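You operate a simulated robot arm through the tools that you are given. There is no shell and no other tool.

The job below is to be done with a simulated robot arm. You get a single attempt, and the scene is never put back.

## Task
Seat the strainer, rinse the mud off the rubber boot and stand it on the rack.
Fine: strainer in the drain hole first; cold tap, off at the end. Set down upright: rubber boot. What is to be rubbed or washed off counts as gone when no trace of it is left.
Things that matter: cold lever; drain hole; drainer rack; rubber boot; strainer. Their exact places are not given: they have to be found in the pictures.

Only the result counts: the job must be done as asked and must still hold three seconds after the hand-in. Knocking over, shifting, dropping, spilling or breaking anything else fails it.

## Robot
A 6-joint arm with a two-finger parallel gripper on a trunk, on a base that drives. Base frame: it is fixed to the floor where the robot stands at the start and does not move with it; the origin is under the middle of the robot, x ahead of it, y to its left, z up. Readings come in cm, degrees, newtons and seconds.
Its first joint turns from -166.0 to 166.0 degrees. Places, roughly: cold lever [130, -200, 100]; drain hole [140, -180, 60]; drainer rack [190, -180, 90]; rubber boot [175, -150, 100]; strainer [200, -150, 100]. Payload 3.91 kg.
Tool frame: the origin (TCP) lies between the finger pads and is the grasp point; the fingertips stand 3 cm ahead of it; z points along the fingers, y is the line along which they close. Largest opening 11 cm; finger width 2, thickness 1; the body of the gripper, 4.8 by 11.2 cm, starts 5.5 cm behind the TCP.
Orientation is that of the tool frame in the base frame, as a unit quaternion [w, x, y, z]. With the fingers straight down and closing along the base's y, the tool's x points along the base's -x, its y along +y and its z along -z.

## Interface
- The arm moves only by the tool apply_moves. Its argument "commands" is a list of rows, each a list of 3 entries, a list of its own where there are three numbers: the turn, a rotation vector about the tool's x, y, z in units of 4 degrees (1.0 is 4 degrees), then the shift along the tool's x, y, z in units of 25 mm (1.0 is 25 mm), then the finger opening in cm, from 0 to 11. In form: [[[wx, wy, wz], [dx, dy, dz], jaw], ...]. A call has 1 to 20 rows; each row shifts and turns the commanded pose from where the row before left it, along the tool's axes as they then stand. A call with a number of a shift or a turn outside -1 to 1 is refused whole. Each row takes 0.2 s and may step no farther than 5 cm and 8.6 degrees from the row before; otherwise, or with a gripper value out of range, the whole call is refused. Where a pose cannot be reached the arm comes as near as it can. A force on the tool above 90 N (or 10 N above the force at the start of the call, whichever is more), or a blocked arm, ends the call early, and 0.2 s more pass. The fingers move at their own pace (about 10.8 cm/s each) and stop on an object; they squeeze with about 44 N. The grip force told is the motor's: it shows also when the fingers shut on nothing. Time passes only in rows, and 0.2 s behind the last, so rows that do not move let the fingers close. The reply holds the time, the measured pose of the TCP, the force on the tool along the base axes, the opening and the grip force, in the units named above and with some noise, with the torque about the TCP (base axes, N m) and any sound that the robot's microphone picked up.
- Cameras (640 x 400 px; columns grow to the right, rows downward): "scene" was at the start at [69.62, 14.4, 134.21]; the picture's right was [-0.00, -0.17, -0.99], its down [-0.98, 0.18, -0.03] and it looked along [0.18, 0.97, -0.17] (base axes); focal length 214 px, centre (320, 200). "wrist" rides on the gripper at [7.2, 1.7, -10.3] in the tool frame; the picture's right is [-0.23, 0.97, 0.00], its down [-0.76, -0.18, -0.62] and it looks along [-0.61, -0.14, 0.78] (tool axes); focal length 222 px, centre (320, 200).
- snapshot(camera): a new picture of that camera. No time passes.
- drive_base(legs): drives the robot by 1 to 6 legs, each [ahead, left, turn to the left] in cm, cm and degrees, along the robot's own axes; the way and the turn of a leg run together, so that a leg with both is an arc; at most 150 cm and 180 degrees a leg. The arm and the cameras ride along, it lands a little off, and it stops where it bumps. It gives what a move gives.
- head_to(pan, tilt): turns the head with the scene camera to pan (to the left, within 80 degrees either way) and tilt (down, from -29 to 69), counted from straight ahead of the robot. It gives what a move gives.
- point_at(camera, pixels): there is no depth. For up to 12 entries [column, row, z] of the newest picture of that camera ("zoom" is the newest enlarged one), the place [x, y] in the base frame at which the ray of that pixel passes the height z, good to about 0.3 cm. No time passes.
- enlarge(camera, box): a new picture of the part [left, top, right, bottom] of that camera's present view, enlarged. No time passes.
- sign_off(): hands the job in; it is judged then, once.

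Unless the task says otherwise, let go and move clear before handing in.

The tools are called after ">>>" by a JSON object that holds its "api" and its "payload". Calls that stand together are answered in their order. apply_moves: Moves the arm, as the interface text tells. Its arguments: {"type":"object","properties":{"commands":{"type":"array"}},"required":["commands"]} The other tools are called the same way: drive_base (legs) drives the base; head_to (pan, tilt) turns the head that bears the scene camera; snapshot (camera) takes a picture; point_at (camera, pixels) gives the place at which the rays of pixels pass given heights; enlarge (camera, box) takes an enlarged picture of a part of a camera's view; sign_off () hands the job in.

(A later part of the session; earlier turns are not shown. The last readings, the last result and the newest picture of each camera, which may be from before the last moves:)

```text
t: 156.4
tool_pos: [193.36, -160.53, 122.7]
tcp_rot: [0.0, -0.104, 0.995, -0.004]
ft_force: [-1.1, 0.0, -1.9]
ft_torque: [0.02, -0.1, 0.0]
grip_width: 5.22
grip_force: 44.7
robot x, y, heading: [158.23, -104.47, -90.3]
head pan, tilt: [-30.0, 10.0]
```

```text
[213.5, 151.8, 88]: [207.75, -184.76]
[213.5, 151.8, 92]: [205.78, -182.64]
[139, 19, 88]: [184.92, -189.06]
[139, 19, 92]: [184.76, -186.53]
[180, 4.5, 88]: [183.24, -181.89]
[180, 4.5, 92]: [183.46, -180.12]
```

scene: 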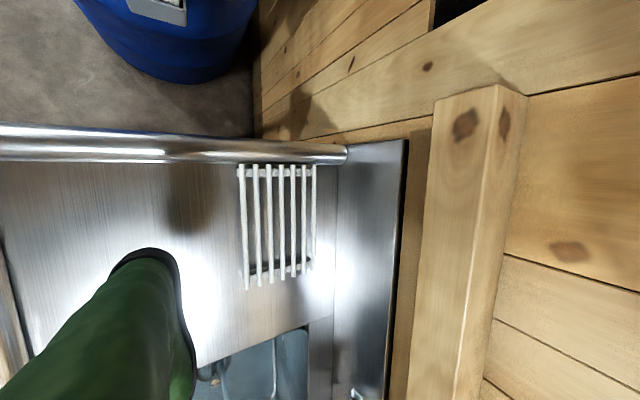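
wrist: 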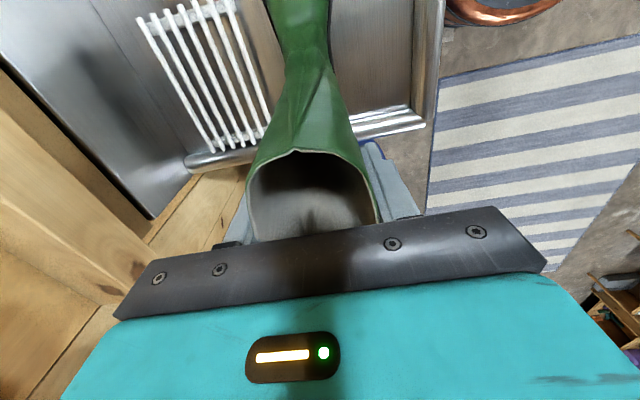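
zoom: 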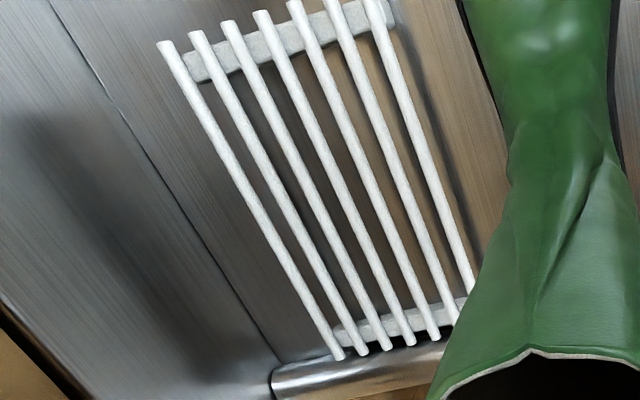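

The rack's bar tops are at z≈89 and its centre (194.8,-179.5); its bars are parallel to the boot already. The shaft axis must go to about (200,-178.3) so the foot is centred. I lower to 118 and move over.

>>> {"api": "apply_moves", "payload": {"commands": [[[0, 0, 0], [0, 0, 1], 4], [[0, 0, 0], [0, 0, 0.9], 4], [[0, 0, 0], [-0.15, -1, 0], 4], [[0, 0, 0], [-0.15, -1, 0], 4], [[0, 0, 0], [-0.15, -1, 0], 4], [[0, 0, 0], [-0.15, -1, 0], 4], [[0, 0, 0], [-0.15, -1, 0], 4], [[0, 0, 0], [-0.15, -1, 0], 4], [[0, 0, 0], [-0.1, -1, 0], 4], [[0, 0, 0], [-0.1, -0.5, 0], 4], [[0, 0, 0], [0, 0, 0], 4]]}}

>>> {"api": "snapshot", "payload": {"camera": "scene"}}

>>> {"api": "snapshot", "payload": {"camera": "wrist"}}

```text
t: 158.8
tool_pos: [200.01, -178.35, 117.85]
tcp_rot: [0.0, -0.103, 0.995, -0.003]
ft_force: [-0.1, 0.5, -1.5]
ft_torque: [0.01, -0.1, 0.03]
grip_width: 5.21
grip_force: 44.0
robot x, y, heading: [158.42, -104.26, -90.4]
head pan, tilt: [-30.0, 10.0]
```

```text
taken
```

scene: 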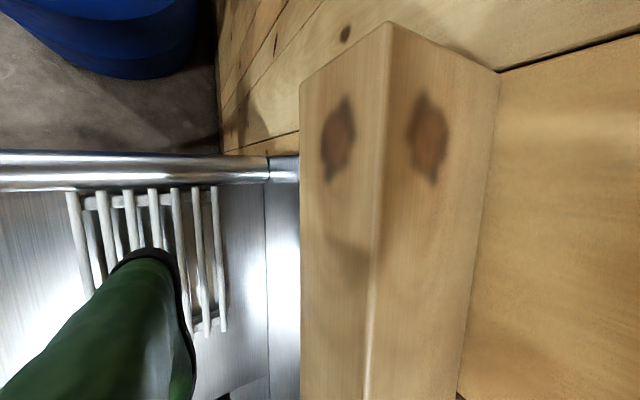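

```text
taken
```

wrist: 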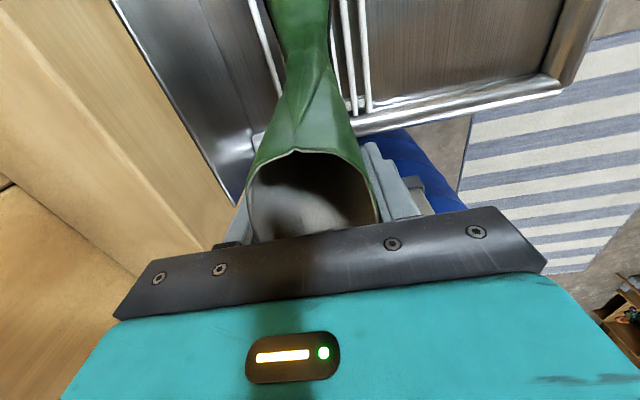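

The boot hangs over the rack, bars on both sides of the foot. I lower in steps, watching for contact near TCP z≈108.

>>> {"api": "apply_moves", "payload": {"commands": [[[0, 0, 0], [0, 0, 0.6], 4], [[0, 0, 0], [0, 0, 0.6], 4], [[0, 0, 0], [0, 0, 0.6], 4], [[0, 0, 0], [0, 0, 0.6], 4], [[0, 0, 0], [0, 0, 0.4], 4], [[0, 0, 0], [0, 0, 0], 4]]}}

>>> {"api": "snapshot", "payload": {"camera": "scene"}}

>>> {"api": "snapshot", "payload": {"camera": "wrist"}}

```text
t: 160.2
tool_pos: [199.96, -178.34, 110.98]
tcp_rot: [0.001, -0.102, 0.995, -0.003]
ft_force: [0.7, -0.4, -1.7]
ft_torque: [0.0, -0.1, 0.03]
grip_width: 5.23
grip_force: 43.9
robot x, y, heading: [158.84, -104.2, -90.3]
head pan, tilt: [-30.0, 10.0]
```

```text
taken
```

scene: 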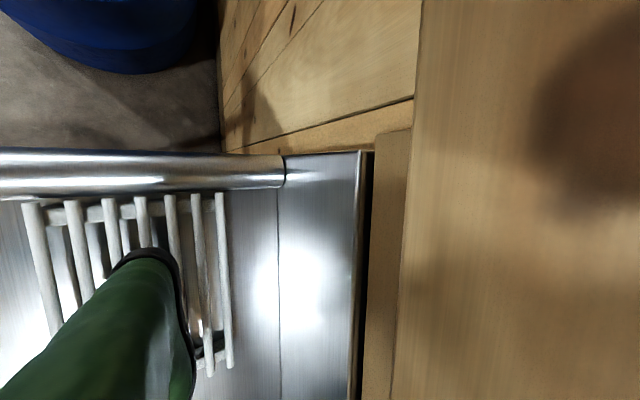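

```text
taken
```

wrist: 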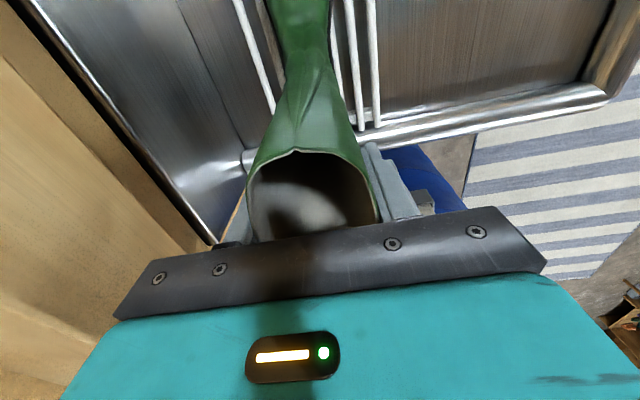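

Alignment looks right; I verify the heel position against the rack's end before setting down.

>>> {"api": "enlarge", "payload": {"camera": "scene", "box": [0, 170, 260, 400]}}

>>> {"api": "point_at", "payload": {"camera": "scene", "pixels": [[150, 252, 92], [30, 203, 89], [220, 195, 89], [187, 375, 92], [229, 367, 89]]}}

>>> {"api": "enlarge", "payload": {"camera": "wrist", "box": [210, 0, 410, 160]}}

```text
1.74 times, centred on (130, 285) of scene
```

zoom: 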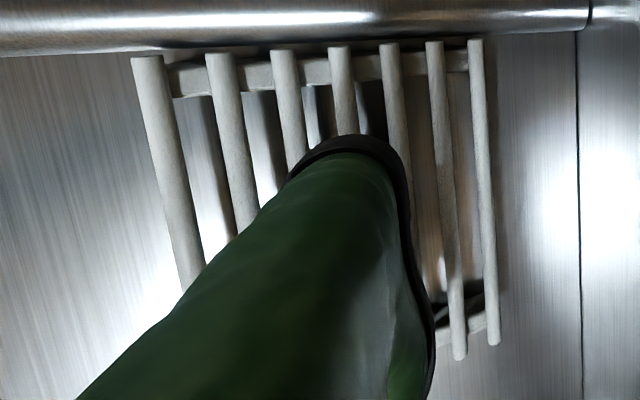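

```text
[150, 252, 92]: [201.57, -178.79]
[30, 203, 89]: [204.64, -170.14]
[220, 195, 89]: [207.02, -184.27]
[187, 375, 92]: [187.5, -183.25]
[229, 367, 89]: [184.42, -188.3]
```

```text
2.50 times, centred on (310, 80) of wrist
```

zoom: 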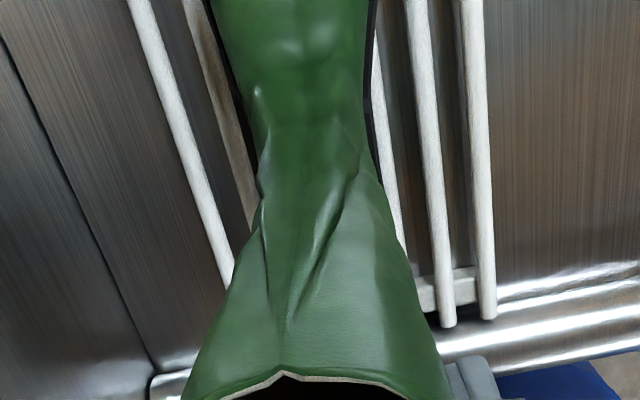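

The heel is over the middle bars (about 202,-179; rack end near 206) and the toe will be near x=186, inside the rack. I lower gently to contact.

>>> {"api": "apply_moves", "payload": {"commands": [[[0, 0, 0], [0, 0, 0.3], 4], [[0, 0, 0], [0, 0, 0.3], 4], [[0, 0, 0], [0, 0, 0.2], 4], [[0, 0, 0], [0, 0, 0], 4]]}}

```text
t: 161.2
tool_pos: [199.91, -178.29, 108.95]
tcp_rot: [0.0, -0.102, 0.995, -0.003]
ft_force: [0.3, -0.7, -2.0]
ft_torque: [0.04, -0.04, -0.03]
grip_width: 5.21
grip_force: 44.3
robot x, y, heading: [158.02, -104.49, -90.2]
head pan, tilt: [-30.0, 10.0]
```

Still hanging free at 108.95; small steps further.

>>> {"api": "apply_moves", "payload": {"commands": [[[0, 0, 0], [0, 0, 0.12], 4], [[0, 0, 0], [0, 0, 0.12], 4], [[0, 0, 0], [0, 0, 0], 4]]}}

```text
t: 162.0
tool_pos: [199.92, -178.36, 108.41]
tcp_rot: [0.001, -0.103, 0.995, -0.005]
ft_force: [0.5, -2.1, 6.2]
ft_torque: [-0.29, -0.44, -0.03]
grip_width: 5.24
grip_force: 44.4
robot x, y, heading: [158.3, -104.04, -90.1]
head pan, tilt: [-30.0, 10.0]
```

Contact at z=108.4 (6 N). One slight press more to seat it, then I open the fingers slowly.

>>> {"api": "apply_moves", "payload": {"commands": [[[0, 0, 0], [0, 0, 0.04], 4], [[0, 0, 0], [0, 0, 0], 4]]}}

>>> {"api": "apply_moves", "payload": {"commands": [[[0, 0, 0], [0, 0, 0], 5.5], [[0, 0, 0], [0, 0, 0], 6], [[0, 0, 0], [0, 0, 0], 7], [[0, 0, 0], [0, 0, 0], 8], [[0, 0, 0], [0, 0, 0], 8.5], [[0, 0, 0], [0, 0, 0], 8.5]]}}

>>> {"api": "snapshot", "payload": {"camera": "wrist"}}

>>> {"api": "snapshot", "payload": {"camera": "scene"}}

```text
t: 162.6
tool_pos: [199.86, -178.49, 108.36]
tcp_rot: [0.0, -0.103, 0.995, -0.005]
ft_force: [1.3, -1.7, 20.9]
ft_torque: [-0.16, -0.56, -0.05]
grip_width: 5.24
grip_force: 44.2
robot x, y, heading: [158.31, -104.36, -90.4]
head pan, tilt: [-30.0, 10.0]
```

```text
t: 164.0
tool_pos: [199.94, -178.43, 108.23]
tcp_rot: [0.001, -0.103, 0.995, -0.004]
ft_force: [-0.1, 0.2, -0.2]
ft_torque: [-0.01, 0.0, -0.01]
grip_width: 8.52
grip_force: 0.1
robot x, y, heading: [158.21, -104.44, -90.1]
head pan, tilt: [-30.0, 10.0]
```

```text
taken
```

wrist: 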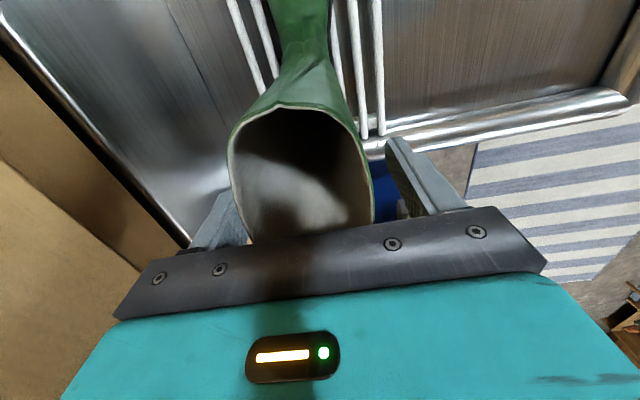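

```text
taken
```

scene: 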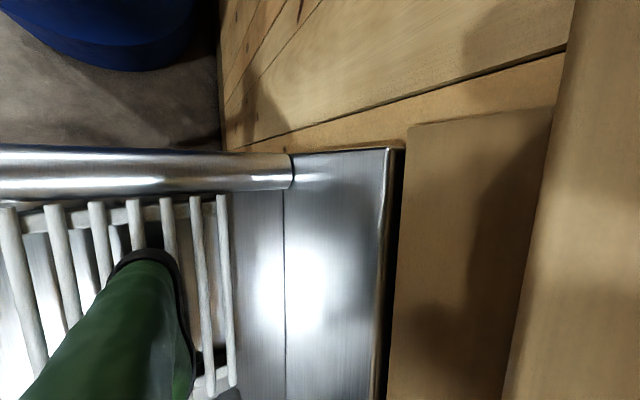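

Released; the rim shows a little shifted (wrist 300,105). I wait a second and look whether the boot stands still.

>>> {"api": "apply_moves", "payload": {"commands": [[[0, 0, 0], [0, 0, 0], 9], [[0, 0, 0], [0, 0, 0], 9], [[0, 0, 0], [0, 0, 0], 9], [[0, 0, 0], [0, 0, 0], 9], [[0, 0, 0], [0, 0, 0], 9]]}}

>>> {"api": "snapshot", "payload": {"camera": "wrist"}}

>>> {"api": "enlarge", "payload": {"camera": "scene", "box": [0, 170, 260, 400]}}

>>> {"api": "point_at", "payload": {"camera": "wrist", "pixels": [[300, 105, 111.5], [290, 240, 111.5], [230, 150, 111.5], [373, 205, 111.5]]}}

```text
t: 165.2
tool_pos: [199.89, -178.47, 108.31]
tcp_rot: [0.001, -0.103, 0.995, -0.004]
ft_force: [-0.2, -0.4, -0.6]
ft_torque: [-0.01, -0.03, -0.01]
grip_width: 9.01
grip_force: 0.1
robot x, y, heading: [158.34, -104.05, -90.3]
head pan, tilt: [-30.0, 10.0]
```

```text
taken
```

wrist: 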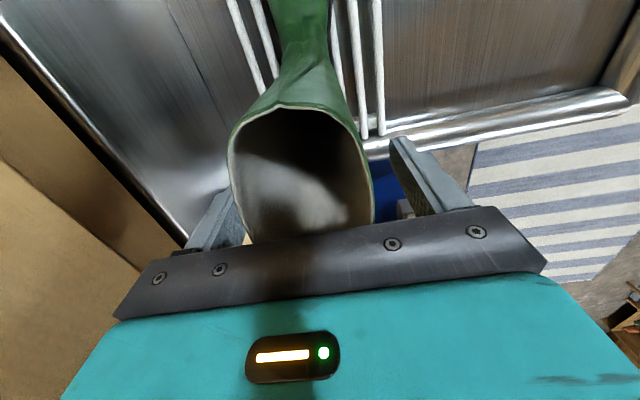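

```text
1.74 times, centred on (130, 285) of scene
```

zoom: 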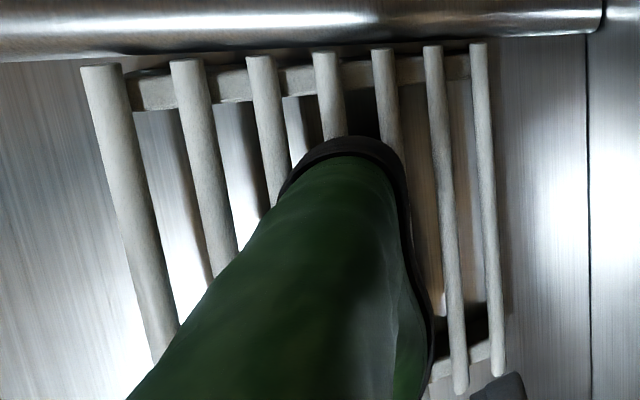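

```text
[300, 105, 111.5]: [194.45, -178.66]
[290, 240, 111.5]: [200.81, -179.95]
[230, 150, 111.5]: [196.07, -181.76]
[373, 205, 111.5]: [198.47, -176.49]
```

The boot stands still and flat on the bars. I lift the open gripper straight up and off it.

>>> {"api": "apply_moves", "payload": {"commands": [[[0, 0, 0], [0, 0, -0.4], 9], [[0, 0, 0], [0, 0, -0.6], 9], [[0, 0, 0], [0, 0, -0.8], 9], [[0, 0, 0], [0, 0, -1], 9], [[0, 0, 0], [0, 0, -1], 9], [[0, 0, 0], [0, 0, -1], 9], [[0, 0, 0], [0, 0, -1], 9], [[0, 0, 0], [0, 0, 0], 9]]}}

>>> {"api": "snapshot", "payload": {"camera": "wrist"}}

>>> {"api": "snapshot", "payload": {"camera": "scene"}}

```text
t: 167.0
tool_pos: [199.57, -177.75, 121.8]
tcp_rot: [0.0, -0.103, 0.995, -0.005]
ft_force: [0.7, 0.1, 0.0]
ft_torque: [0.02, 0.01, 0.01]
grip_width: 9.0
grip_force: 0.1
out of reach, approached as far as the arm can: row 7
robot x, y, heading: [158.02, -104.3, -90.3]
head pan, tilt: [-30.0, 10.0]
```

```text
taken
```

wrist: 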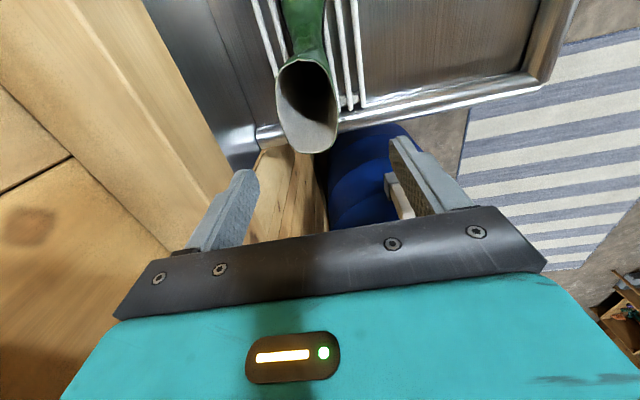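

```text
taken
```

scene: 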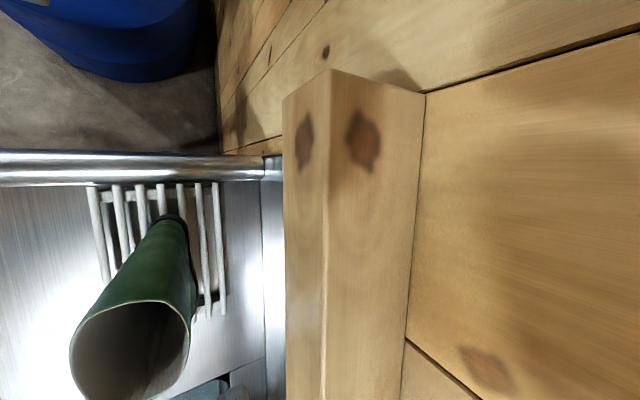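

The boot stands upright on the rack. Now the tap: I draw back from the boot, turn the tool to its first orientation and return to the lever.

>>> {"api": "apply_moves", "payload": {"commands": [[[0, 0, 0], [0, 1, 0], 7], [[0, 0, 0], [0, 1, 0], 7], [[0, 0, 0], [0, 1, 0], 7], [[0, 0, 0], [0, 1, 0], 7], [[0, 0, 0], [0, 1, 0], 7], [[0, 0, 0], [0, 1, 0], 7], [[0, 0, 0], [0, 1, 0], 7], [[0, 0, 0], [0, 1, 0], 7], [[0, 0, 0], [0, 1, 0], 7], [[0, 0, 0], [0, 1, -0.5], 7], [[0, 0, 0], [0, 0, -0.5], 7], [[0, 0, 0], [1, 0, 0], 7], [[0, 0, 0], [1, 0, 0], 7], [[0, 0, 0], [1, 0, 0], 7], [[0, 0, 0], [1, 0, 0], 7], [[0, 0, 0], [0, 0, 0], 7]]}}

>>> {"api": "apply_moves", "payload": {"commands": [[[0, 0, 1], [0, 0, 0], 5.5], [[0, 0, 1], [0, 0, 0], 5.5], [[0, 0, 1], [0, 0, 0], 5.5], [[0, 0, 1], [0, 0, 0], 5.5], [[0, 0, 1], [0, 0, 0], 5.5], [[0, 0, 1], [0, 0, 0], 5.5], [[0, 0, 1], [0, 0, 0], 5.5], [[0, 0, 1], [0, 0, 0], 5.5], [[0, 0, 1], [0, 0, 0], 5.5], [[0, 0, 1], [0, 0, 0], 5.5], [[0, 0, 1], [0, 0, 0], 5.5], [[0, 0, 1], [0, 0, 0], 5.5], [[0, 0, 1], [0, 0, 0], 5.5], [[0, 0, 1], [0, 0, 0], 5.5], [[0, 0, 1], [0, 0, 0], 5.5], [[0, 0, 1], [0, 0, 0], 5.5], [[0, 0, 1], [0, 0, 0], 5.5], [[0, 0, 1], [0, 0, 0], 5.5], [[0, 0, 1], [0, 0, 0], 5.5], [[0, 0, 1], [0, 0, 0], 5.5]]}}

>>> {"api": "apply_moves", "payload": {"commands": [[[0, 0, 1], [0, 0, 0], 5.5], [[0, 0, 1], [0, 0, 0], 5.5], [[0, 0, 1], [0, 0, 0], 5.5], [[0, 0, 1], [0, 0, 0], 5.5], [[0, 0, 1], [0, 0, 0], 5.5], [[0, 0, 0.5], [0, 0, 0], 5.5], [[0, 0, 0], [0, 0, 0], 5.5]]}}

>>> {"api": "head_to", "payload": {"pan": 0, "tilt": 0}}

>>> {"api": "snapshot", "payload": {"camera": "scene"}}

>>> {"api": "snapshot", "payload": {"camera": "wrist"}}

```text
t: 170.4
tool_pos: [184.58, -155.61, 124.12]
tcp_rot: [0.001, -0.103, 0.995, -0.002]
ft_force: [0.6, 0.2, -0.7]
ft_torque: [-0.01, 0.02, 0.0]
grip_width: 6.99
grip_force: 0.1
robot x, y, heading: [158.28, -104.22, -90.4]
head pan, tilt: [-30.0, 10.0]
```

```text
t: 174.6
tool_pos: [184.74, -155.34, 124.23]
tcp_rot: [0.003, 0.561, 0.828, -0.003]
ft_force: [-0.3, 0.3, -0.4]
ft_torque: [0.0, 0.0, 0.03]
grip_width: 5.5
grip_force: 0.1
robot x, y, heading: [158.44, -104.3, -90.1]
head pan, tilt: [-30.0, 10.0]
```

```text
t: 176.2
tool_pos: [184.73, -155.46, 124.09]
tcp_rot: [0.003, 0.708, 0.706, -0.002]
ft_force: [0.8, 0.2, -0.4]
ft_torque: [0.02, 0.0, 0.01]
grip_width: 5.47
grip_force: 0.1
robot x, y, heading: [158.39, -104.46, -90.2]
head pan, tilt: [-30.0, 10.0]
```

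```text
t: 177.1
tool_pos: [184.61, -155.49, 124.2]
tcp_rot: [0.002, 0.708, 0.706, -0.002]
ft_force: [0.0, 0.6, -0.4]
ft_torque: [-0.01, -0.01, 0.02]
grip_width: 5.49
grip_force: 0.1
robot x, y, heading: [158.13, -104.36, -90.4]
head pan, tilt: [0.0, 0.0]
```

```text
taken
```

scene: 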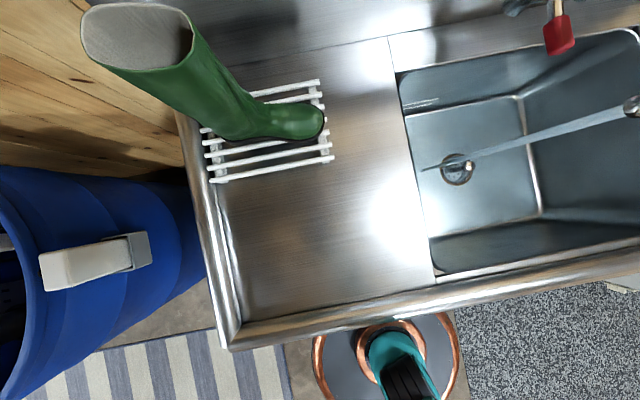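

```text
taken
```

wrist: 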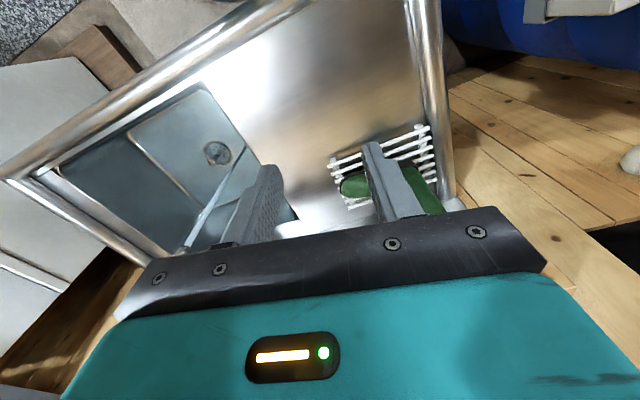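

The boot stands on the rack, toe within its end (318,120). I inspect this other side for mud before shutting the tap.

>>> {"api": "enlarge", "payload": {"camera": "scene", "box": [70, 0, 350, 190]}}

>>> {"api": "head_to", "payload": {"pan": 15, "tilt": -25}}

>>> {"api": "snapshot", "payload": {"camera": "scene"}}

```text
2.11 times, centred on (210, 95) of scene
```

zoom: 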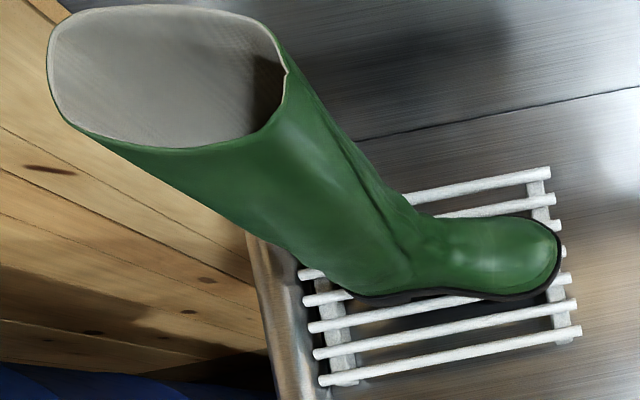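

```text
t: 178.0
tool_pos: [184.59, -155.56, 124.19]
tcp_rot: [0.003, 0.708, 0.707, -0.002]
ft_force: [0.3, 0.4, -0.1]
ft_torque: [0.02, 0.03, -0.03]
grip_width: 5.51
grip_force: 0.1
robot x, y, heading: [158.02, -104.53, -90.5]
head pan, tilt: [15.0, -25.0]
```

```text
taken
```

scene: 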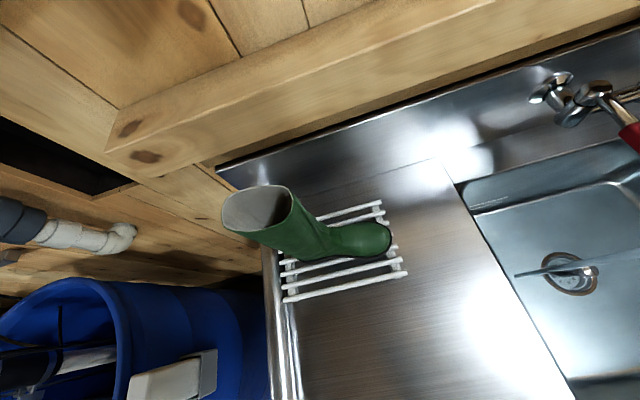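

All sides are clean green. Now back toward the cold lever at travel height.

>>> {"api": "apply_moves", "payload": {"commands": [[[0, 0, 0], [0, -1, 0], 5.5], [[0, 0, 0], [0, -1, 0], 5.5], [[0, 0, 0], [0, -1, 0], 5.5], [[0, 0, 0], [0, -1, 0], 5.5], [[0, 0, 0], [0, -1, 0], 5.5], [[0, 0, 0], [0, -1, 0], 5.5], [[0, 0, 0], [0, -1, 0], 5.5], [[0, 0, 0], [0, -1, 0], 5.5], [[0, 0, 0], [0, -1, 0], 5.5], [[0, 0, 0], [0, -1, 0], 5.5], [[0, 0, 0], [0, -1, 0], 5.5], [[0, 0, 0], [0, -1, 0], 5.5], [[0, 0, 0], [0, -1, 0], 5.5], [[0, 0, 0], [0, -1, 0], 5.5], [[0, 0, 0], [0, -1, 0], 5.5], [[0, 0, 0], [0, -1, 0], 5.5], [[0, 0, 0], [0, -1, 0], 5.5], [[0, 0, 0], [0, -1, 0], 5.5], [[0, 0, 0], [0, -1, 0], 5.5], [[0, 0, 0], [0, -1, 0], 5.5]]}}

>>> {"api": "apply_moves", "payload": {"commands": [[[0, 0, 0], [-1, -1, 0], 5.5], [[0, 0, 0], [-1, -1, 0], 5.5], [[0, 0, 0], [-1, -1, 0], 5.5], [[0, 0, 0], [-1, 0, 0], 5.5], [[0, 0, 0], [-1, 0, 0], 5.5], [[0, 0, 0], [-1, 0, 0], 5.5], [[0, 0, 0], [0, 0, 0], 5.5]]}}

>>> {"api": "head_to", "payload": {"pan": 0, "tilt": 0}}

>>> {"api": "snapshot", "payload": {"camera": "scene"}}

>>> {"api": "snapshot", "payload": {"camera": "wrist"}}

```text
t: 182.2
tool_pos: [134.65, -155.43, 124.15]
tcp_rot: [0.002, 0.708, 0.706, -0.002]
ft_force: [0.7, -0.1, 0.2]
ft_torque: [-0.02, 0.03, 0.04]
grip_width: 5.48
grip_force: 0.1
robot x, y, heading: [158.61, -104.08, -90.3]
head pan, tilt: [15.0, -25.0]
```

```text
t: 183.8
tool_pos: [127.15, -170.4, 124.28]
tcp_rot: [0.001, 0.708, 0.706, -0.002]
ft_force: [0.0, 0.6, -0.8]
ft_torque: [-0.04, 0.0, 0.0]
grip_width: 5.51
grip_force: 0.0
robot x, y, heading: [158.44, -104.75, -90.4]
head pan, tilt: [15.0, -25.0]
```

```text
t: 184.7
tool_pos: [127.22, -170.44, 124.17]
tcp_rot: [0.002, 0.709, 0.706, -0.003]
ft_force: [0.3, 0.9, -0.3]
ft_torque: [-0.03, 0.05, 0.0]
grip_width: 5.48
grip_force: 0.0
robot x, y, heading: [158.31, -104.54, -90.1]
head pan, tilt: [0.0, 0.0]
```

```text
taken
```

scene: 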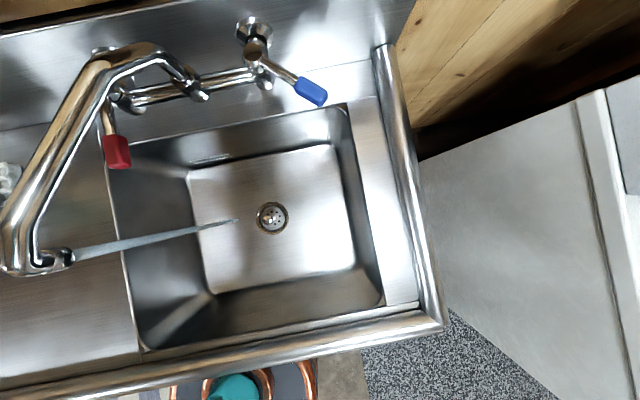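

```text
taken
```

wrist: 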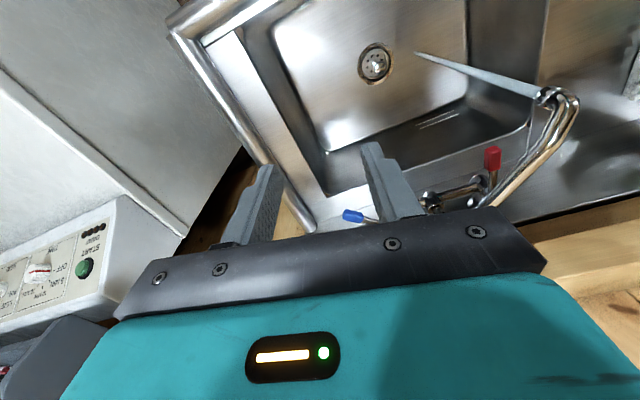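

The lever runs from its stem (258,52) to the blue tip (323,100). I measure it.

>>> {"api": "point_at", "payload": {"camera": "scene", "pixels": [[323, 100, 100], [300, 85, 100], [257, 50, 100], [257, 50, 103], [310, 92, 100]]}}

>>> {"api": "head_to", "payload": {"pan": 0, "tilt": 50}}

```text
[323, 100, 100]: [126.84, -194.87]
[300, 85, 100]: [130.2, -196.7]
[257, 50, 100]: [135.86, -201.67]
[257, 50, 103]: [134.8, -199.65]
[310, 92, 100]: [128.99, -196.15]
```

```text
t: 185.9
tool_pos: [127.11, -170.41, 124.28]
tcp_rot: [0.002, 0.709, 0.706, -0.002]
ft_force: [-0.3, -0.5, -0.3]
ft_torque: [0.0, 0.01, 0.01]
grip_width: 5.53
grip_force: 0.0
robot x, y, heading: [158.53, -104.23, -90.3]
head pan, tilt: [0.0, 50.0]
```

The lever tip is at (126.8,-194.9), 56° open about its pivot near (135.3,-200.5). I approach as before: down to z≈107, forward over the tip, then lower the open fingers around the grip.

>>> {"api": "apply_moves", "payload": {"commands": [[[0, 0, 0], [0, 0, 1], 5.5], [[0, 0, 0], [0, 0, 1], 5.5], [[0, 0, 0], [0, 0, 1], 5.5], [[0, 0, 0], [0, 0, 1], 5.5], [[0, 0, 0], [0, 0, 1], 5.5], [[0, 0, 0], [0, 0, 1], 5.5], [[0, 0, 0], [0, 0, 0.9], 5.5], [[0, 0, 0], [-1, 0, 0], 5.5], [[0, 0, 0], [-1, 0, 0], 5.5], [[0, 0, 0], [-1, 0, 0], 5.5], [[0, 0, 0], [-1, 0, 0], 5.5], [[0, 0, 0], [-1, 0, 0], 5.5], [[0, 0, 0], [-1, 0, 0], 5.5], [[0, 0, 0], [-1, 0, 0], 5.5], [[0, 0, 0], [0, 0, 0], 5.5]]}}

>>> {"api": "snapshot", "payload": {"camera": "wrist"}}

>>> {"api": "snapshot", "payload": {"camera": "scene"}}

```text
t: 189.1
tool_pos: [126.89, -188.12, 107.21]
tcp_rot: [0.002, 0.708, 0.706, -0.002]
ft_force: [-0.7, -0.8, 0.8]
ft_torque: [-0.01, 0.0, -0.01]
grip_width: 5.51
grip_force: 0.1
robot x, y, heading: [158.08, -104.43, -90.1]
head pan, tilt: [0.0, 50.0]
```

```text
taken
```

wrist: 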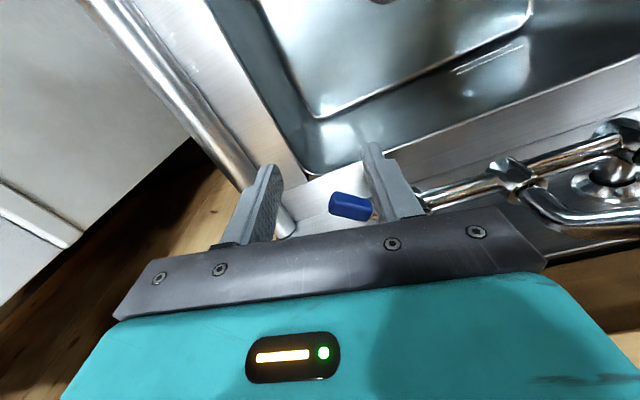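

```text
taken
```

scene: 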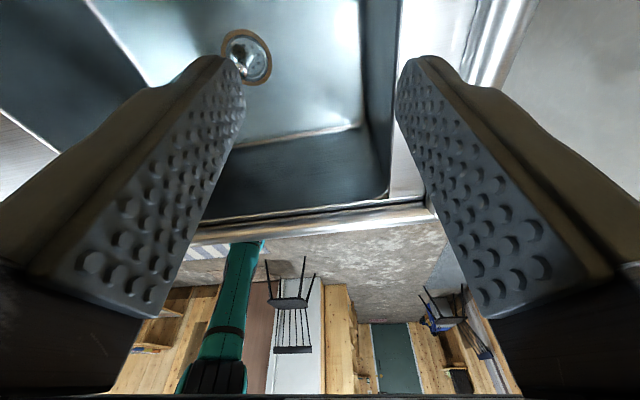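

Free so far. Now diagonally down around the grip to (127.2,-194.5,100.6).

>>> {"api": "apply_moves", "payload": {"commands": [[[0, 0, 0], [-0.5, 0.03, 0.55], 5.5], [[0, 0, 0], [-0.5, 0.03, 0.55], 5.5], [[0, 0, 0], [-0.5, 0.03, 0.55], 5.5], [[0, 0, 0], [-0.5, 0, 0.55], 5.5], [[0, 0, 0], [-0.4, 0, 0.45], 5.5], [[0, 0, 0], [0, 0, 0], 5.5]]}}

>>> {"api": "snapshot", "payload": {"camera": "wrist"}}

>>> {"api": "snapshot", "payload": {"camera": "scene"}}

```text
t: 190.5
tool_pos: [127.14, -194.08, 100.63]
tcp_rot: [0.002, 0.709, 0.705, -0.003]
ft_force: [0.4, -0.6, -0.1]
ft_torque: [-0.02, 0.0, -0.01]
grip_width: 5.51
grip_force: 0.0
robot x, y, heading: [158.4, -104.16, -90.1]
head pan, tilt: [0.0, 50.0]
```

```text
taken
```

wrist: 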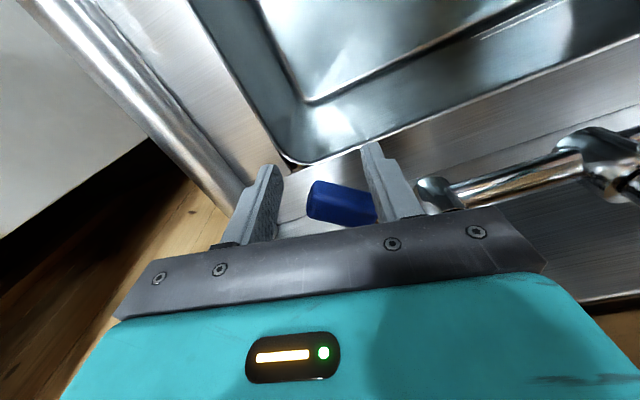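

```text
taken
```

scene: 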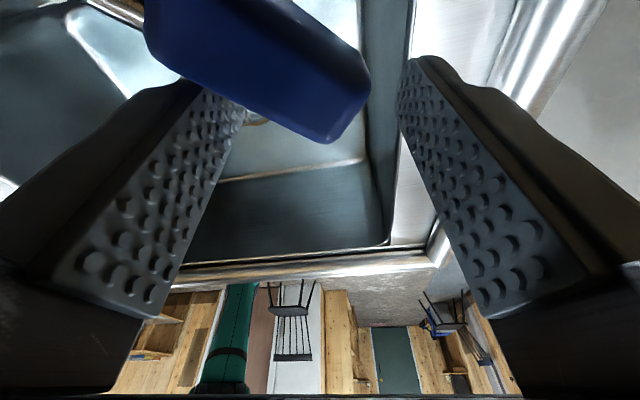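

The grip is between the fingers again. I move toward +x in small steps, so the outer finger pushes the lever closed.

>>> {"api": "apply_moves", "payload": {"commands": [[[0, 0, 0], [0, 0.4, 0], 5.5], [[0, 0, 0], [0, 0.4, 0], 5.5], [[0, 0, 0], [0, 0.4, 0], 5.5], [[0, 0, 0], [0, 0.4, 0], 5.5], [[0, 0, 0], [0, 0, 0], 5.5]]}}

>>> {"api": "snapshot", "payload": {"camera": "wrist"}}

>>> {"api": "snapshot", "payload": {"camera": "scene"}}

```text
t: 191.7
tool_pos: [130.27, -193.82, 100.42]
tcp_rot: [0.002, 0.711, 0.703, -0.002]
ft_force: [-56.4, 37.5, -23.3]
ft_torque: [-0.79, -1.13, -1.86]
grip_width: 7.9
grip_force: 23.8
robot x, y, heading: [158.44, -104.35, -90.5]
head pan, tilt: [0.0, 50.0]
```

```text
taken
```

wrist: 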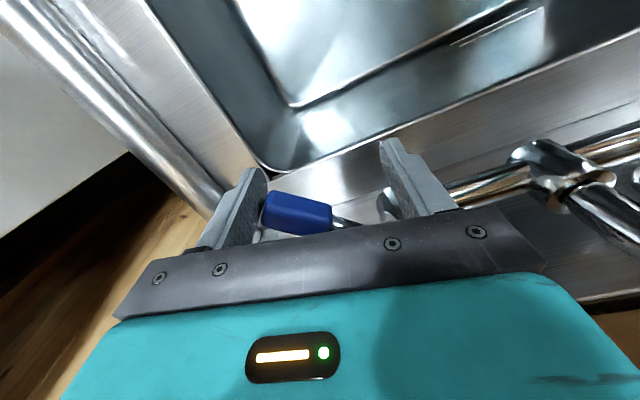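

```text
taken
```

scene: 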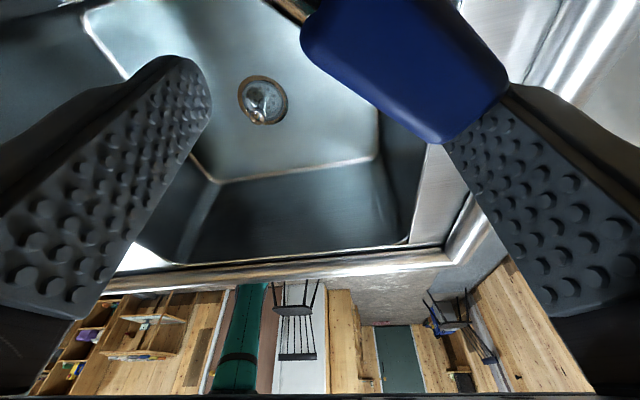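

The push met the grip's end face head-on (56 N through the pivot) and only spread the fingers, so I back off. I will turn the tool 80° so that one finger can go behind the lever on the wall side.

>>> {"api": "apply_moves", "payload": {"commands": [[[0, 0, 0], [0, -0.4, 0], 5.5], [[0, 0, 0], [0, -0.4, 0], 5.5], [[0, 0, 0], [0, -0.4, 0], 5.5], [[0, 0, 0], [0, -0.4, 0], 5.5], [[0, 0, 0], [0.4, 0, 0], 5.5], [[0, 0, 0], [0.8, 0, 0], 5.5], [[0, 0, 0], [1, 0, -0.3], 5.5], [[0, 0, 0], [1, 0, -0.6], 5.5], [[0, 0, 0], [1, 0, -1], 5.5], [[0, 0, 0], [1, 0, -1], 5.5], [[0, 0, 0], [1, 0, -1], 5.5], [[0, 0, 0], [1, 0, -1], 5.5], [[0, 0, 0], [1, 0, -1], 5.5], [[0, 0, 0], [0, 0, -1], 5.5], [[0, 0, 0], [0, 0, 0], 5.5]]}}

>>> {"api": "head_to", "payload": {"pan": 0, "tilt": 0}}

>>> {"api": "snapshot", "payload": {"camera": "scene"}}

>>> {"api": "snapshot", "payload": {"camera": "wrist"}}

```text
t: 192.1
tool_pos: [129.71, -193.62, 100.62]
tcp_rot: [0.001, 0.71, 0.705, 0.0]
ft_force: [-21.2, 13.0, 1.3]
ft_torque: [-0.28, 0.34, -0.68]
grip_width: 6.6
grip_force: 11.1
robot x, y, heading: [158.68, -104.41, -90.4]
head pan, tilt: [0.0, 50.0]
stopped in row 2: the force on the tool passed its limit at 95 N (the readings are from after the stop); the commanded pose is now the measured one
```

```text
t: 193.3
tool_pos: [130.04, -193.72, 100.61]
tcp_rot: [0.001, 0.708, 0.707, 0.0]
ft_force: [-36.9, 20.7, 7.0]
ft_torque: [-0.03, 0.39, -1.17]
grip_width: 7.37
grip_force: 18.8
robot x, y, heading: [158.46, -103.96, -90.4]
head pan, tilt: [0.0, 0.0]
```

```text
taken
```

scene: 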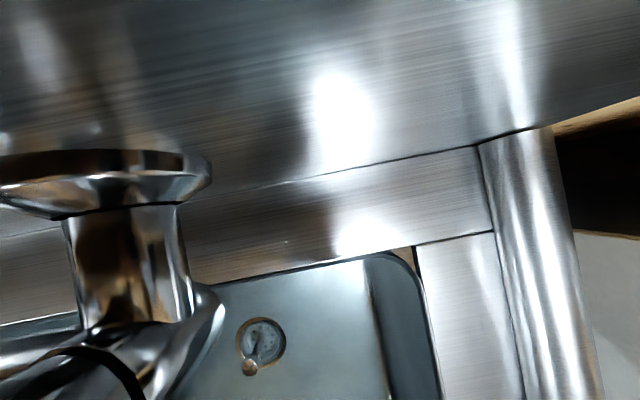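

```text
taken
```

wrist: 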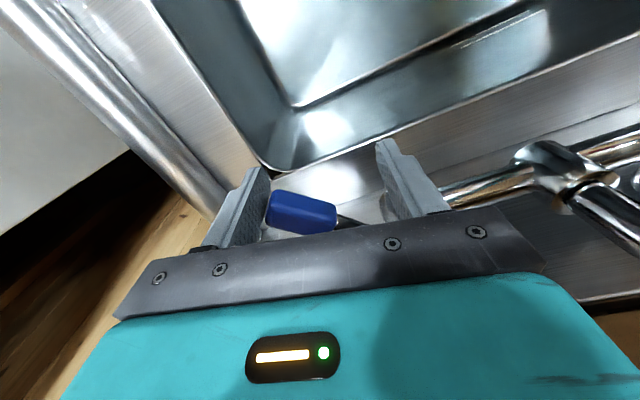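

The fingers fought the lever while reclosing. I open them wider first, then back off to -x.

>>> {"api": "apply_moves", "payload": {"commands": [[[0, 0, 0], [0, 0, 0], 8.5], [[0, 0, 0], [0, 0, 0], 8.5], [[0, 0, 0], [0, -0.2, 0], 8.5], [[0, 0, 0], [0, -0.3, 0], 8.5], [[0, 0, 0], [0, -0.3, 0], 8.5], [[0, 0, 0], [0, 0, 0], 8.5]]}}

>>> {"api": "snapshot", "payload": {"camera": "wrist"}}

```text
t: 194.7
tool_pos: [128.23, -193.82, 100.52]
tcp_rot: [0.001, 0.708, 0.706, 0.001]
ft_force: [0.2, -0.2, 0.5]
ft_torque: [0.0, 0.0, -0.03]
grip_width: 8.53
grip_force: 0.1
robot x, y, heading: [157.64, -104.3, -90.3]
head pan, tilt: [0.0, 0.0]
```

```text
taken
```

wrist: 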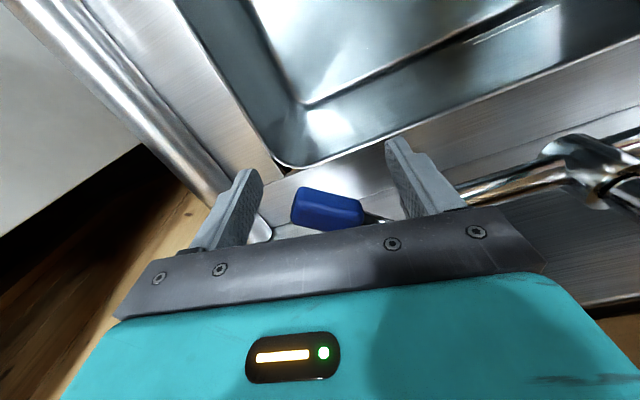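

Free of contact. Now out toward +y and up.

>>> {"api": "apply_moves", "payload": {"commands": [[[0, 0, 0], [0.4, 0, 0], 8.5], [[0, 0, 0], [0.8, 0, 0], 8.5], [[0, 0, 0], [1, 0, -0.3], 8.5], [[0, 0, 0], [1, 0, -0.6], 8.5], [[0, 0, 0], [1, 0, -1], 8], [[0, 0, 0], [1, 0, -1], 7], [[0, 0, 0], [1, 0, -1], 7], [[0, 0, 0], [1, 0, -1], 7], [[0, 0, 0], [1, 0, -1], 7], [[0, 0, 0], [0, 0, -1], 7], [[0, 0, 0], [0, 0, -1], 7], [[0, 0, 0], [0, 0, 0], 7]]}}

>>> {"api": "snapshot", "payload": {"camera": "scene"}}

>>> {"api": "snapshot", "payload": {"camera": "wrist"}}

```text
t: 197.3
tool_pos: [128.19, -173.31, 120.24]
tcp_rot: [0.0, 0.708, 0.706, 0.001]
ft_force: [0.3, -0.1, -0.1]
ft_torque: [-0.03, -0.02, 0.0]
grip_width: 6.99
grip_force: 0.0
robot x, y, heading: [157.95, -104.39, -90.1]
head pan, tilt: [0.0, 0.0]
```

```text
taken
```

scene: 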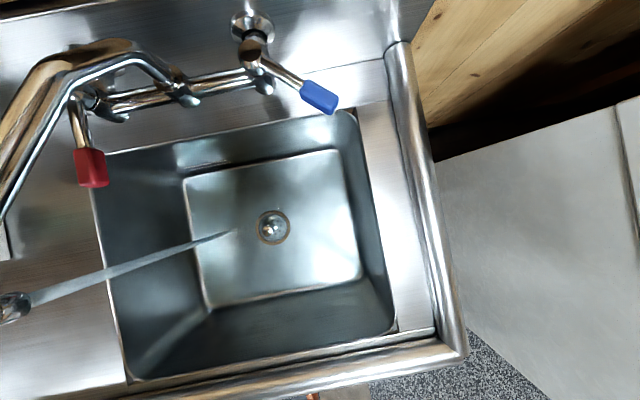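

```text
taken
```

wrist: 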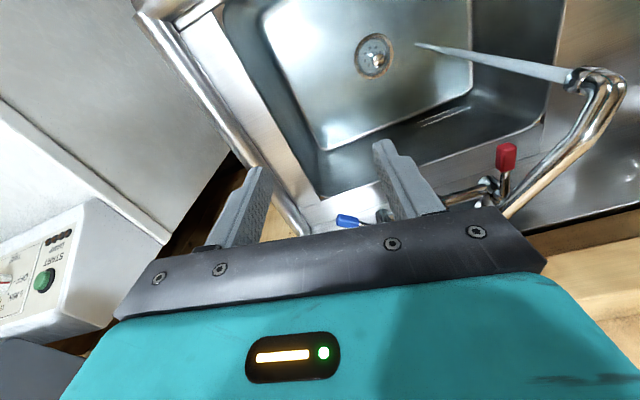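

The lever is unharmed at the same slant. I measure it again, and the washer panel's near corner (wrist 168,240) and the rail, to be sure of room for the turned head.

>>> {"api": "point_at", "payload": {"camera": "scene", "pixels": [[336, 107, 100], [305, 88, 100], [255, 47, 101], [400, 60, 90], [430, 160, 90], [437, 165, 90]]}}

>>> {"api": "point_at", "payload": {"camera": "wrist", "pixels": [[168, 240, 95], [168, 240, 105], [168, 240, 115], [100, 200, 105], [345, 222, 100]]}}

```text
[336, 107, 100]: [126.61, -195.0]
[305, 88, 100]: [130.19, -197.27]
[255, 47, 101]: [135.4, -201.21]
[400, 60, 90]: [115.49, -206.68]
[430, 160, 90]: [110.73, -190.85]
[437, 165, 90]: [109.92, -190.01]
```

```text
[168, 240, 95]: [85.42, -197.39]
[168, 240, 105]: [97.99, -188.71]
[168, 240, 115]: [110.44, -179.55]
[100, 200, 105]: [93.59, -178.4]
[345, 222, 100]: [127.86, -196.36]
```

Room is sufficient (washer corner at x≲104). To gain reach, I shift the tool aside and drive the base 13 cm to the right and 5 cm nearer.

>>> {"api": "apply_moves", "payload": {"commands": [[[0, 0, 0], [1, 1, 0], 7], [[0, 0, 0], [1, 1, 0], 7], [[0, 0, 0], [0, 1, 0], 7], [[0, 0, 0], [0, 1, 0], 7], [[0, 0, 0], [0, 1, 0], 7], [[0, 0, 0], [0, 0, 0], 7]]}}

>>> {"api": "drive_base", "payload": {"legs": [[0, -13, 0], [5, 0, 0]]}}

```text
t: 198.7
tool_pos: [140.71, -168.32, 120.22]
tcp_rot: [0.001, 0.707, 0.707, -0.001]
ft_force: [0.0, 0.4, 0.0]
ft_torque: [0.02, 0.03, -0.01]
grip_width: 6.98
grip_force: 0.1
robot x, y, heading: [158.06, -104.33, -90.4]
head pan, tilt: [0.0, 0.0]
```

```text
t: 200.5
tool_pos: [127.52, -173.02, 120.26]
tcp_rot: [0.001, 0.707, 0.707, 0.0]
ft_force: [0.4, -0.2, -0.2]
ft_torque: [0.0, -0.02, 0.01]
grip_width: 7.01
grip_force: 0.0
robot x, y, heading: [145.08, -109.44, -90.3]
head pan, tilt: [0.0, 0.0]
```

The base is at (145,-109). Now I turn the tool +80°, so the fingers lie along y and the head swings over the right rail.

>>> {"api": "apply_moves", "payload": {"commands": [[[0, 0, 1], [0, 0, 0], 7], [[0, 0, 1], [0, 0, 0], 7], [[0, 0, 1], [0, 0, 0], 7], [[0, 0, 1], [0, 0, 0], 7], [[0, 0, 1], [0, 0, 0], 7], [[0, 0, 1], [0, 0, 0], 7], [[0, 0, 1], [0, 0, 0], 7], [[0, 0, 1], [0, 0, 0], 7], [[0, 0, 1], [0, 0, 0], 7], [[0, 0, 1], [0, 0, 0], 7], [[0, 0, 1], [0, 0, 0], 7], [[0, 0, 1], [0, 0, 0], 7], [[0, 0, 1], [0, 0, 0], 7], [[0, 0, 1], [0, 0, 0], 7], [[0, 0, 1], [0, 0, 0], 7], [[0, 0, 1], [0, 0, 0], 7], [[0, 0, 1], [0, 0, 0], 7], [[0, 0, 1], [0, 0, 0], 7], [[0, 0, 1], [0, 0, 0], 7], [[0, 0, 1], [0, 0, 0], 7]]}}

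>>> {"api": "snapshot", "payload": {"camera": "scene"}}

>>> {"api": "snapshot", "payload": {"camera": "wrist"}}

```text
t: 204.7
tool_pos: [127.65, -173.04, 120.25]
tcp_rot: [0.001, 0.996, 0.085, 0.001]
ft_force: [-0.5, -1.1, 0.2]
ft_torque: [0.01, 0.02, -0.05]
grip_width: 7.0
grip_force: 0.0
robot x, y, heading: [145.41, -108.84, -90.4]
head pan, tilt: [0.0, 0.0]
```

```text
taken
```

scene: 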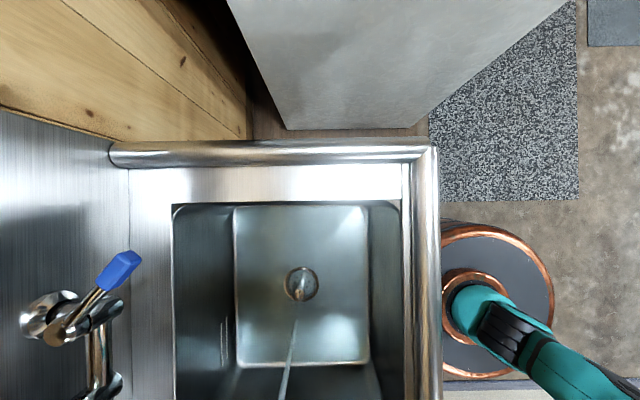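

```text
taken
```

wrist: 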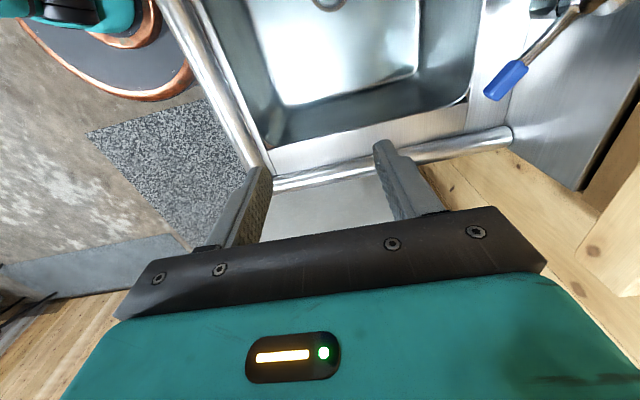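

The view shows the lever (scene 120,270) and the free space above the rail for the head. I move above the lever at z≈113: TCP toward (126.4,-195.1).

>>> {"api": "apply_moves", "payload": {"commands": [[[0, 0, 0], [-0.4, 0, 0.9], 7], [[0, 0, 0], [-0.4, 1, 0.9], 7], [[0, 0, 0], [-0.4, 1, 0.9], 7], [[0, 0, 0], [-0.4, 1, 0.2], 7], [[0, 0, 0], [-0.38, 1, 0], 7], [[0, 0, 0], [0, 1, 0], 7], [[0, 0, 0], [0, 1, 0], 7], [[0, 0, 0], [0, 1, 0], 7], [[0, 0, 0], [0, 1, 0], 7], [[0, 0, 0], [0, 0.62, 0], 7], [[0, 0, 0], [0, 0, 0], 7]]}}

>>> {"api": "snapshot", "payload": {"camera": "scene"}}

>>> {"api": "snapshot", "payload": {"camera": "wrist"}}

```text
t: 207.1
tool_pos: [126.5, -195.08, 112.94]
tcp_rot: [0.001, 0.996, 0.087, 0.001]
ft_force: [-0.3, -0.6, -0.4]
ft_torque: [-0.01, 0.03, 0.0]
grip_width: 6.99
grip_force: 0.1
robot x, y, heading: [145.33, -109.49, -90.2]
head pan, tilt: [0.0, 0.0]
```

```text
taken
```

scene: 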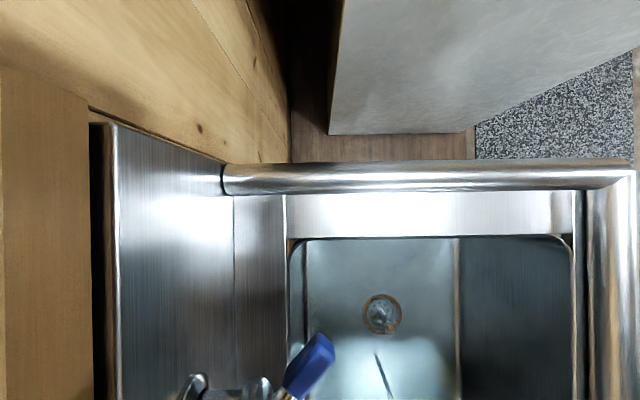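

```text
taken
```

wrist: 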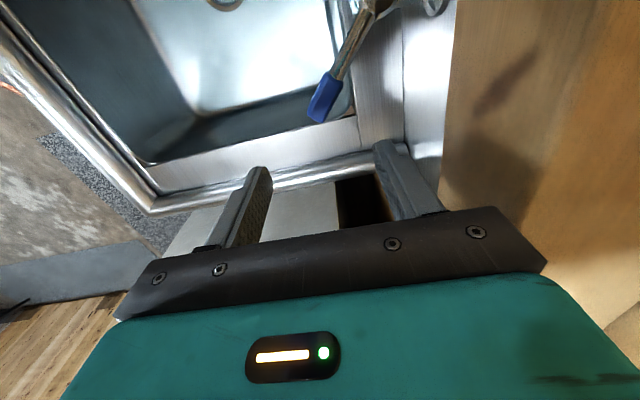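

I check the tip position in these views before lowering.

>>> {"api": "point_at", "payload": {"camera": "wrist", "pixels": [[316, 115, 100], [329, 80, 100], [365, 20, 100]]}}

>>> {"api": "point_at", "payload": {"camera": "scene", "pixels": [[325, 340, 100], [290, 390, 100]]}}

>>> {"api": "enlarge", "payload": {"camera": "wrist", "box": [220, 0, 460, 220]}}

```text
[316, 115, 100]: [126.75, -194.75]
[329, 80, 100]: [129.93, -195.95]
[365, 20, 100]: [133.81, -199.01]
```

```text
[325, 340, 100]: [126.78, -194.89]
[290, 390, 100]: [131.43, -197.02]
```

```text
1.82 times, centred on (340, 110) of wrist
```

zoom: 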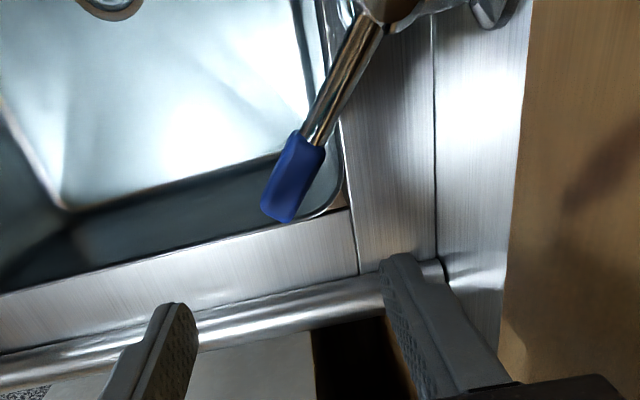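

The grip (tip 126.7,-194.8) will come between the fingers, the wall-side finger behind it. I lower to z≈100.5.

>>> {"api": "apply_moves", "payload": {"commands": [[[0, 0, 0], [0, 0, 1], 7], [[0, 0, 0], [0, 0, 1], 7], [[0, 0, 0], [0, 0, 1], 7], [[0, 0, 0], [0, 0, 1], 7], [[0, 0, 0], [0, 0, 0.9], 7], [[0, 0, 0], [0, 0, 0], 7]]}}

>>> {"api": "snapshot", "payload": {"camera": "wrist"}}

```text
t: 208.5
tool_pos: [126.51, -195.32, 100.77]
tcp_rot: [0.001, 0.996, 0.087, 0.001]
ft_force: [0.7, -0.1, -0.1]
ft_torque: [0.01, 0.02, 0.0]
grip_width: 6.99
grip_force: 0.1
robot x, y, heading: [145.32, -109.1, -90.1]
head pan, tilt: [0.0, 0.0]
```

```text
taken
```

wrist: 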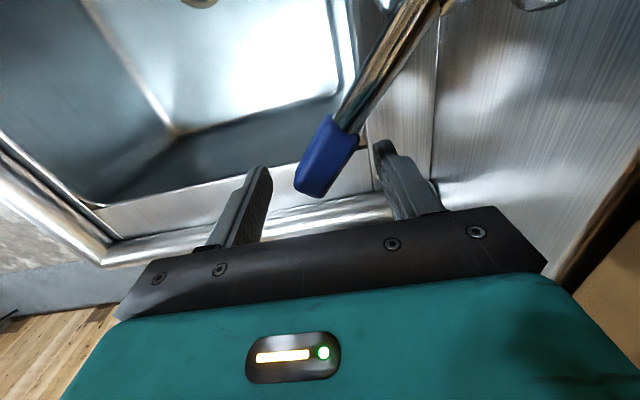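

The grip is between the fingers. I shift 1.2 cm to +x for a better hold and then push it along its arc toward +y with the wall-side finger.

>>> {"api": "apply_moves", "payload": {"commands": [[[0, 0, 0], [0.49, 0, 0], 7], [[0, 0, 0], [0.18, -0.4, 0], 7], [[0, 0, 0], [0.18, -0.4, 0], 7], [[0, 0, 0], [0.18, -0.4, 0], 7], [[0, 0, 0], [0, 0, 0], 7]]}}

>>> {"api": "snapshot", "payload": {"camera": "wrist"}}

```text
t: 209.7
tool_pos: [128.55, -191.94, 100.8]
tcp_rot: [0.0, 0.996, 0.088, 0.001]
ft_force: [0.6, -0.7, -0.4]
ft_torque: [0.01, -0.02, -0.01]
grip_width: 7.02
grip_force: 0.0
robot x, y, heading: [145.07, -109.19, -90.2]
head pan, tilt: [0.0, 0.0]
```

```text
taken
```

wrist: 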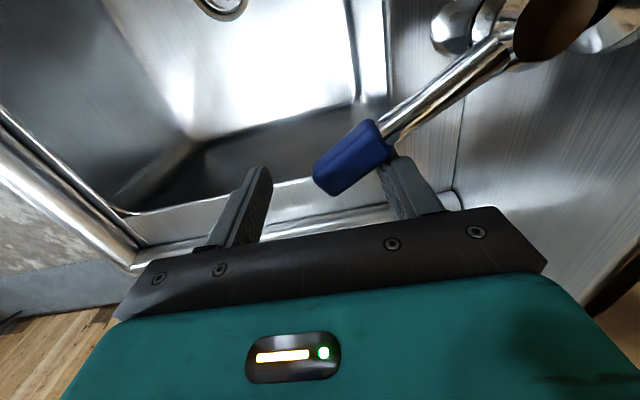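

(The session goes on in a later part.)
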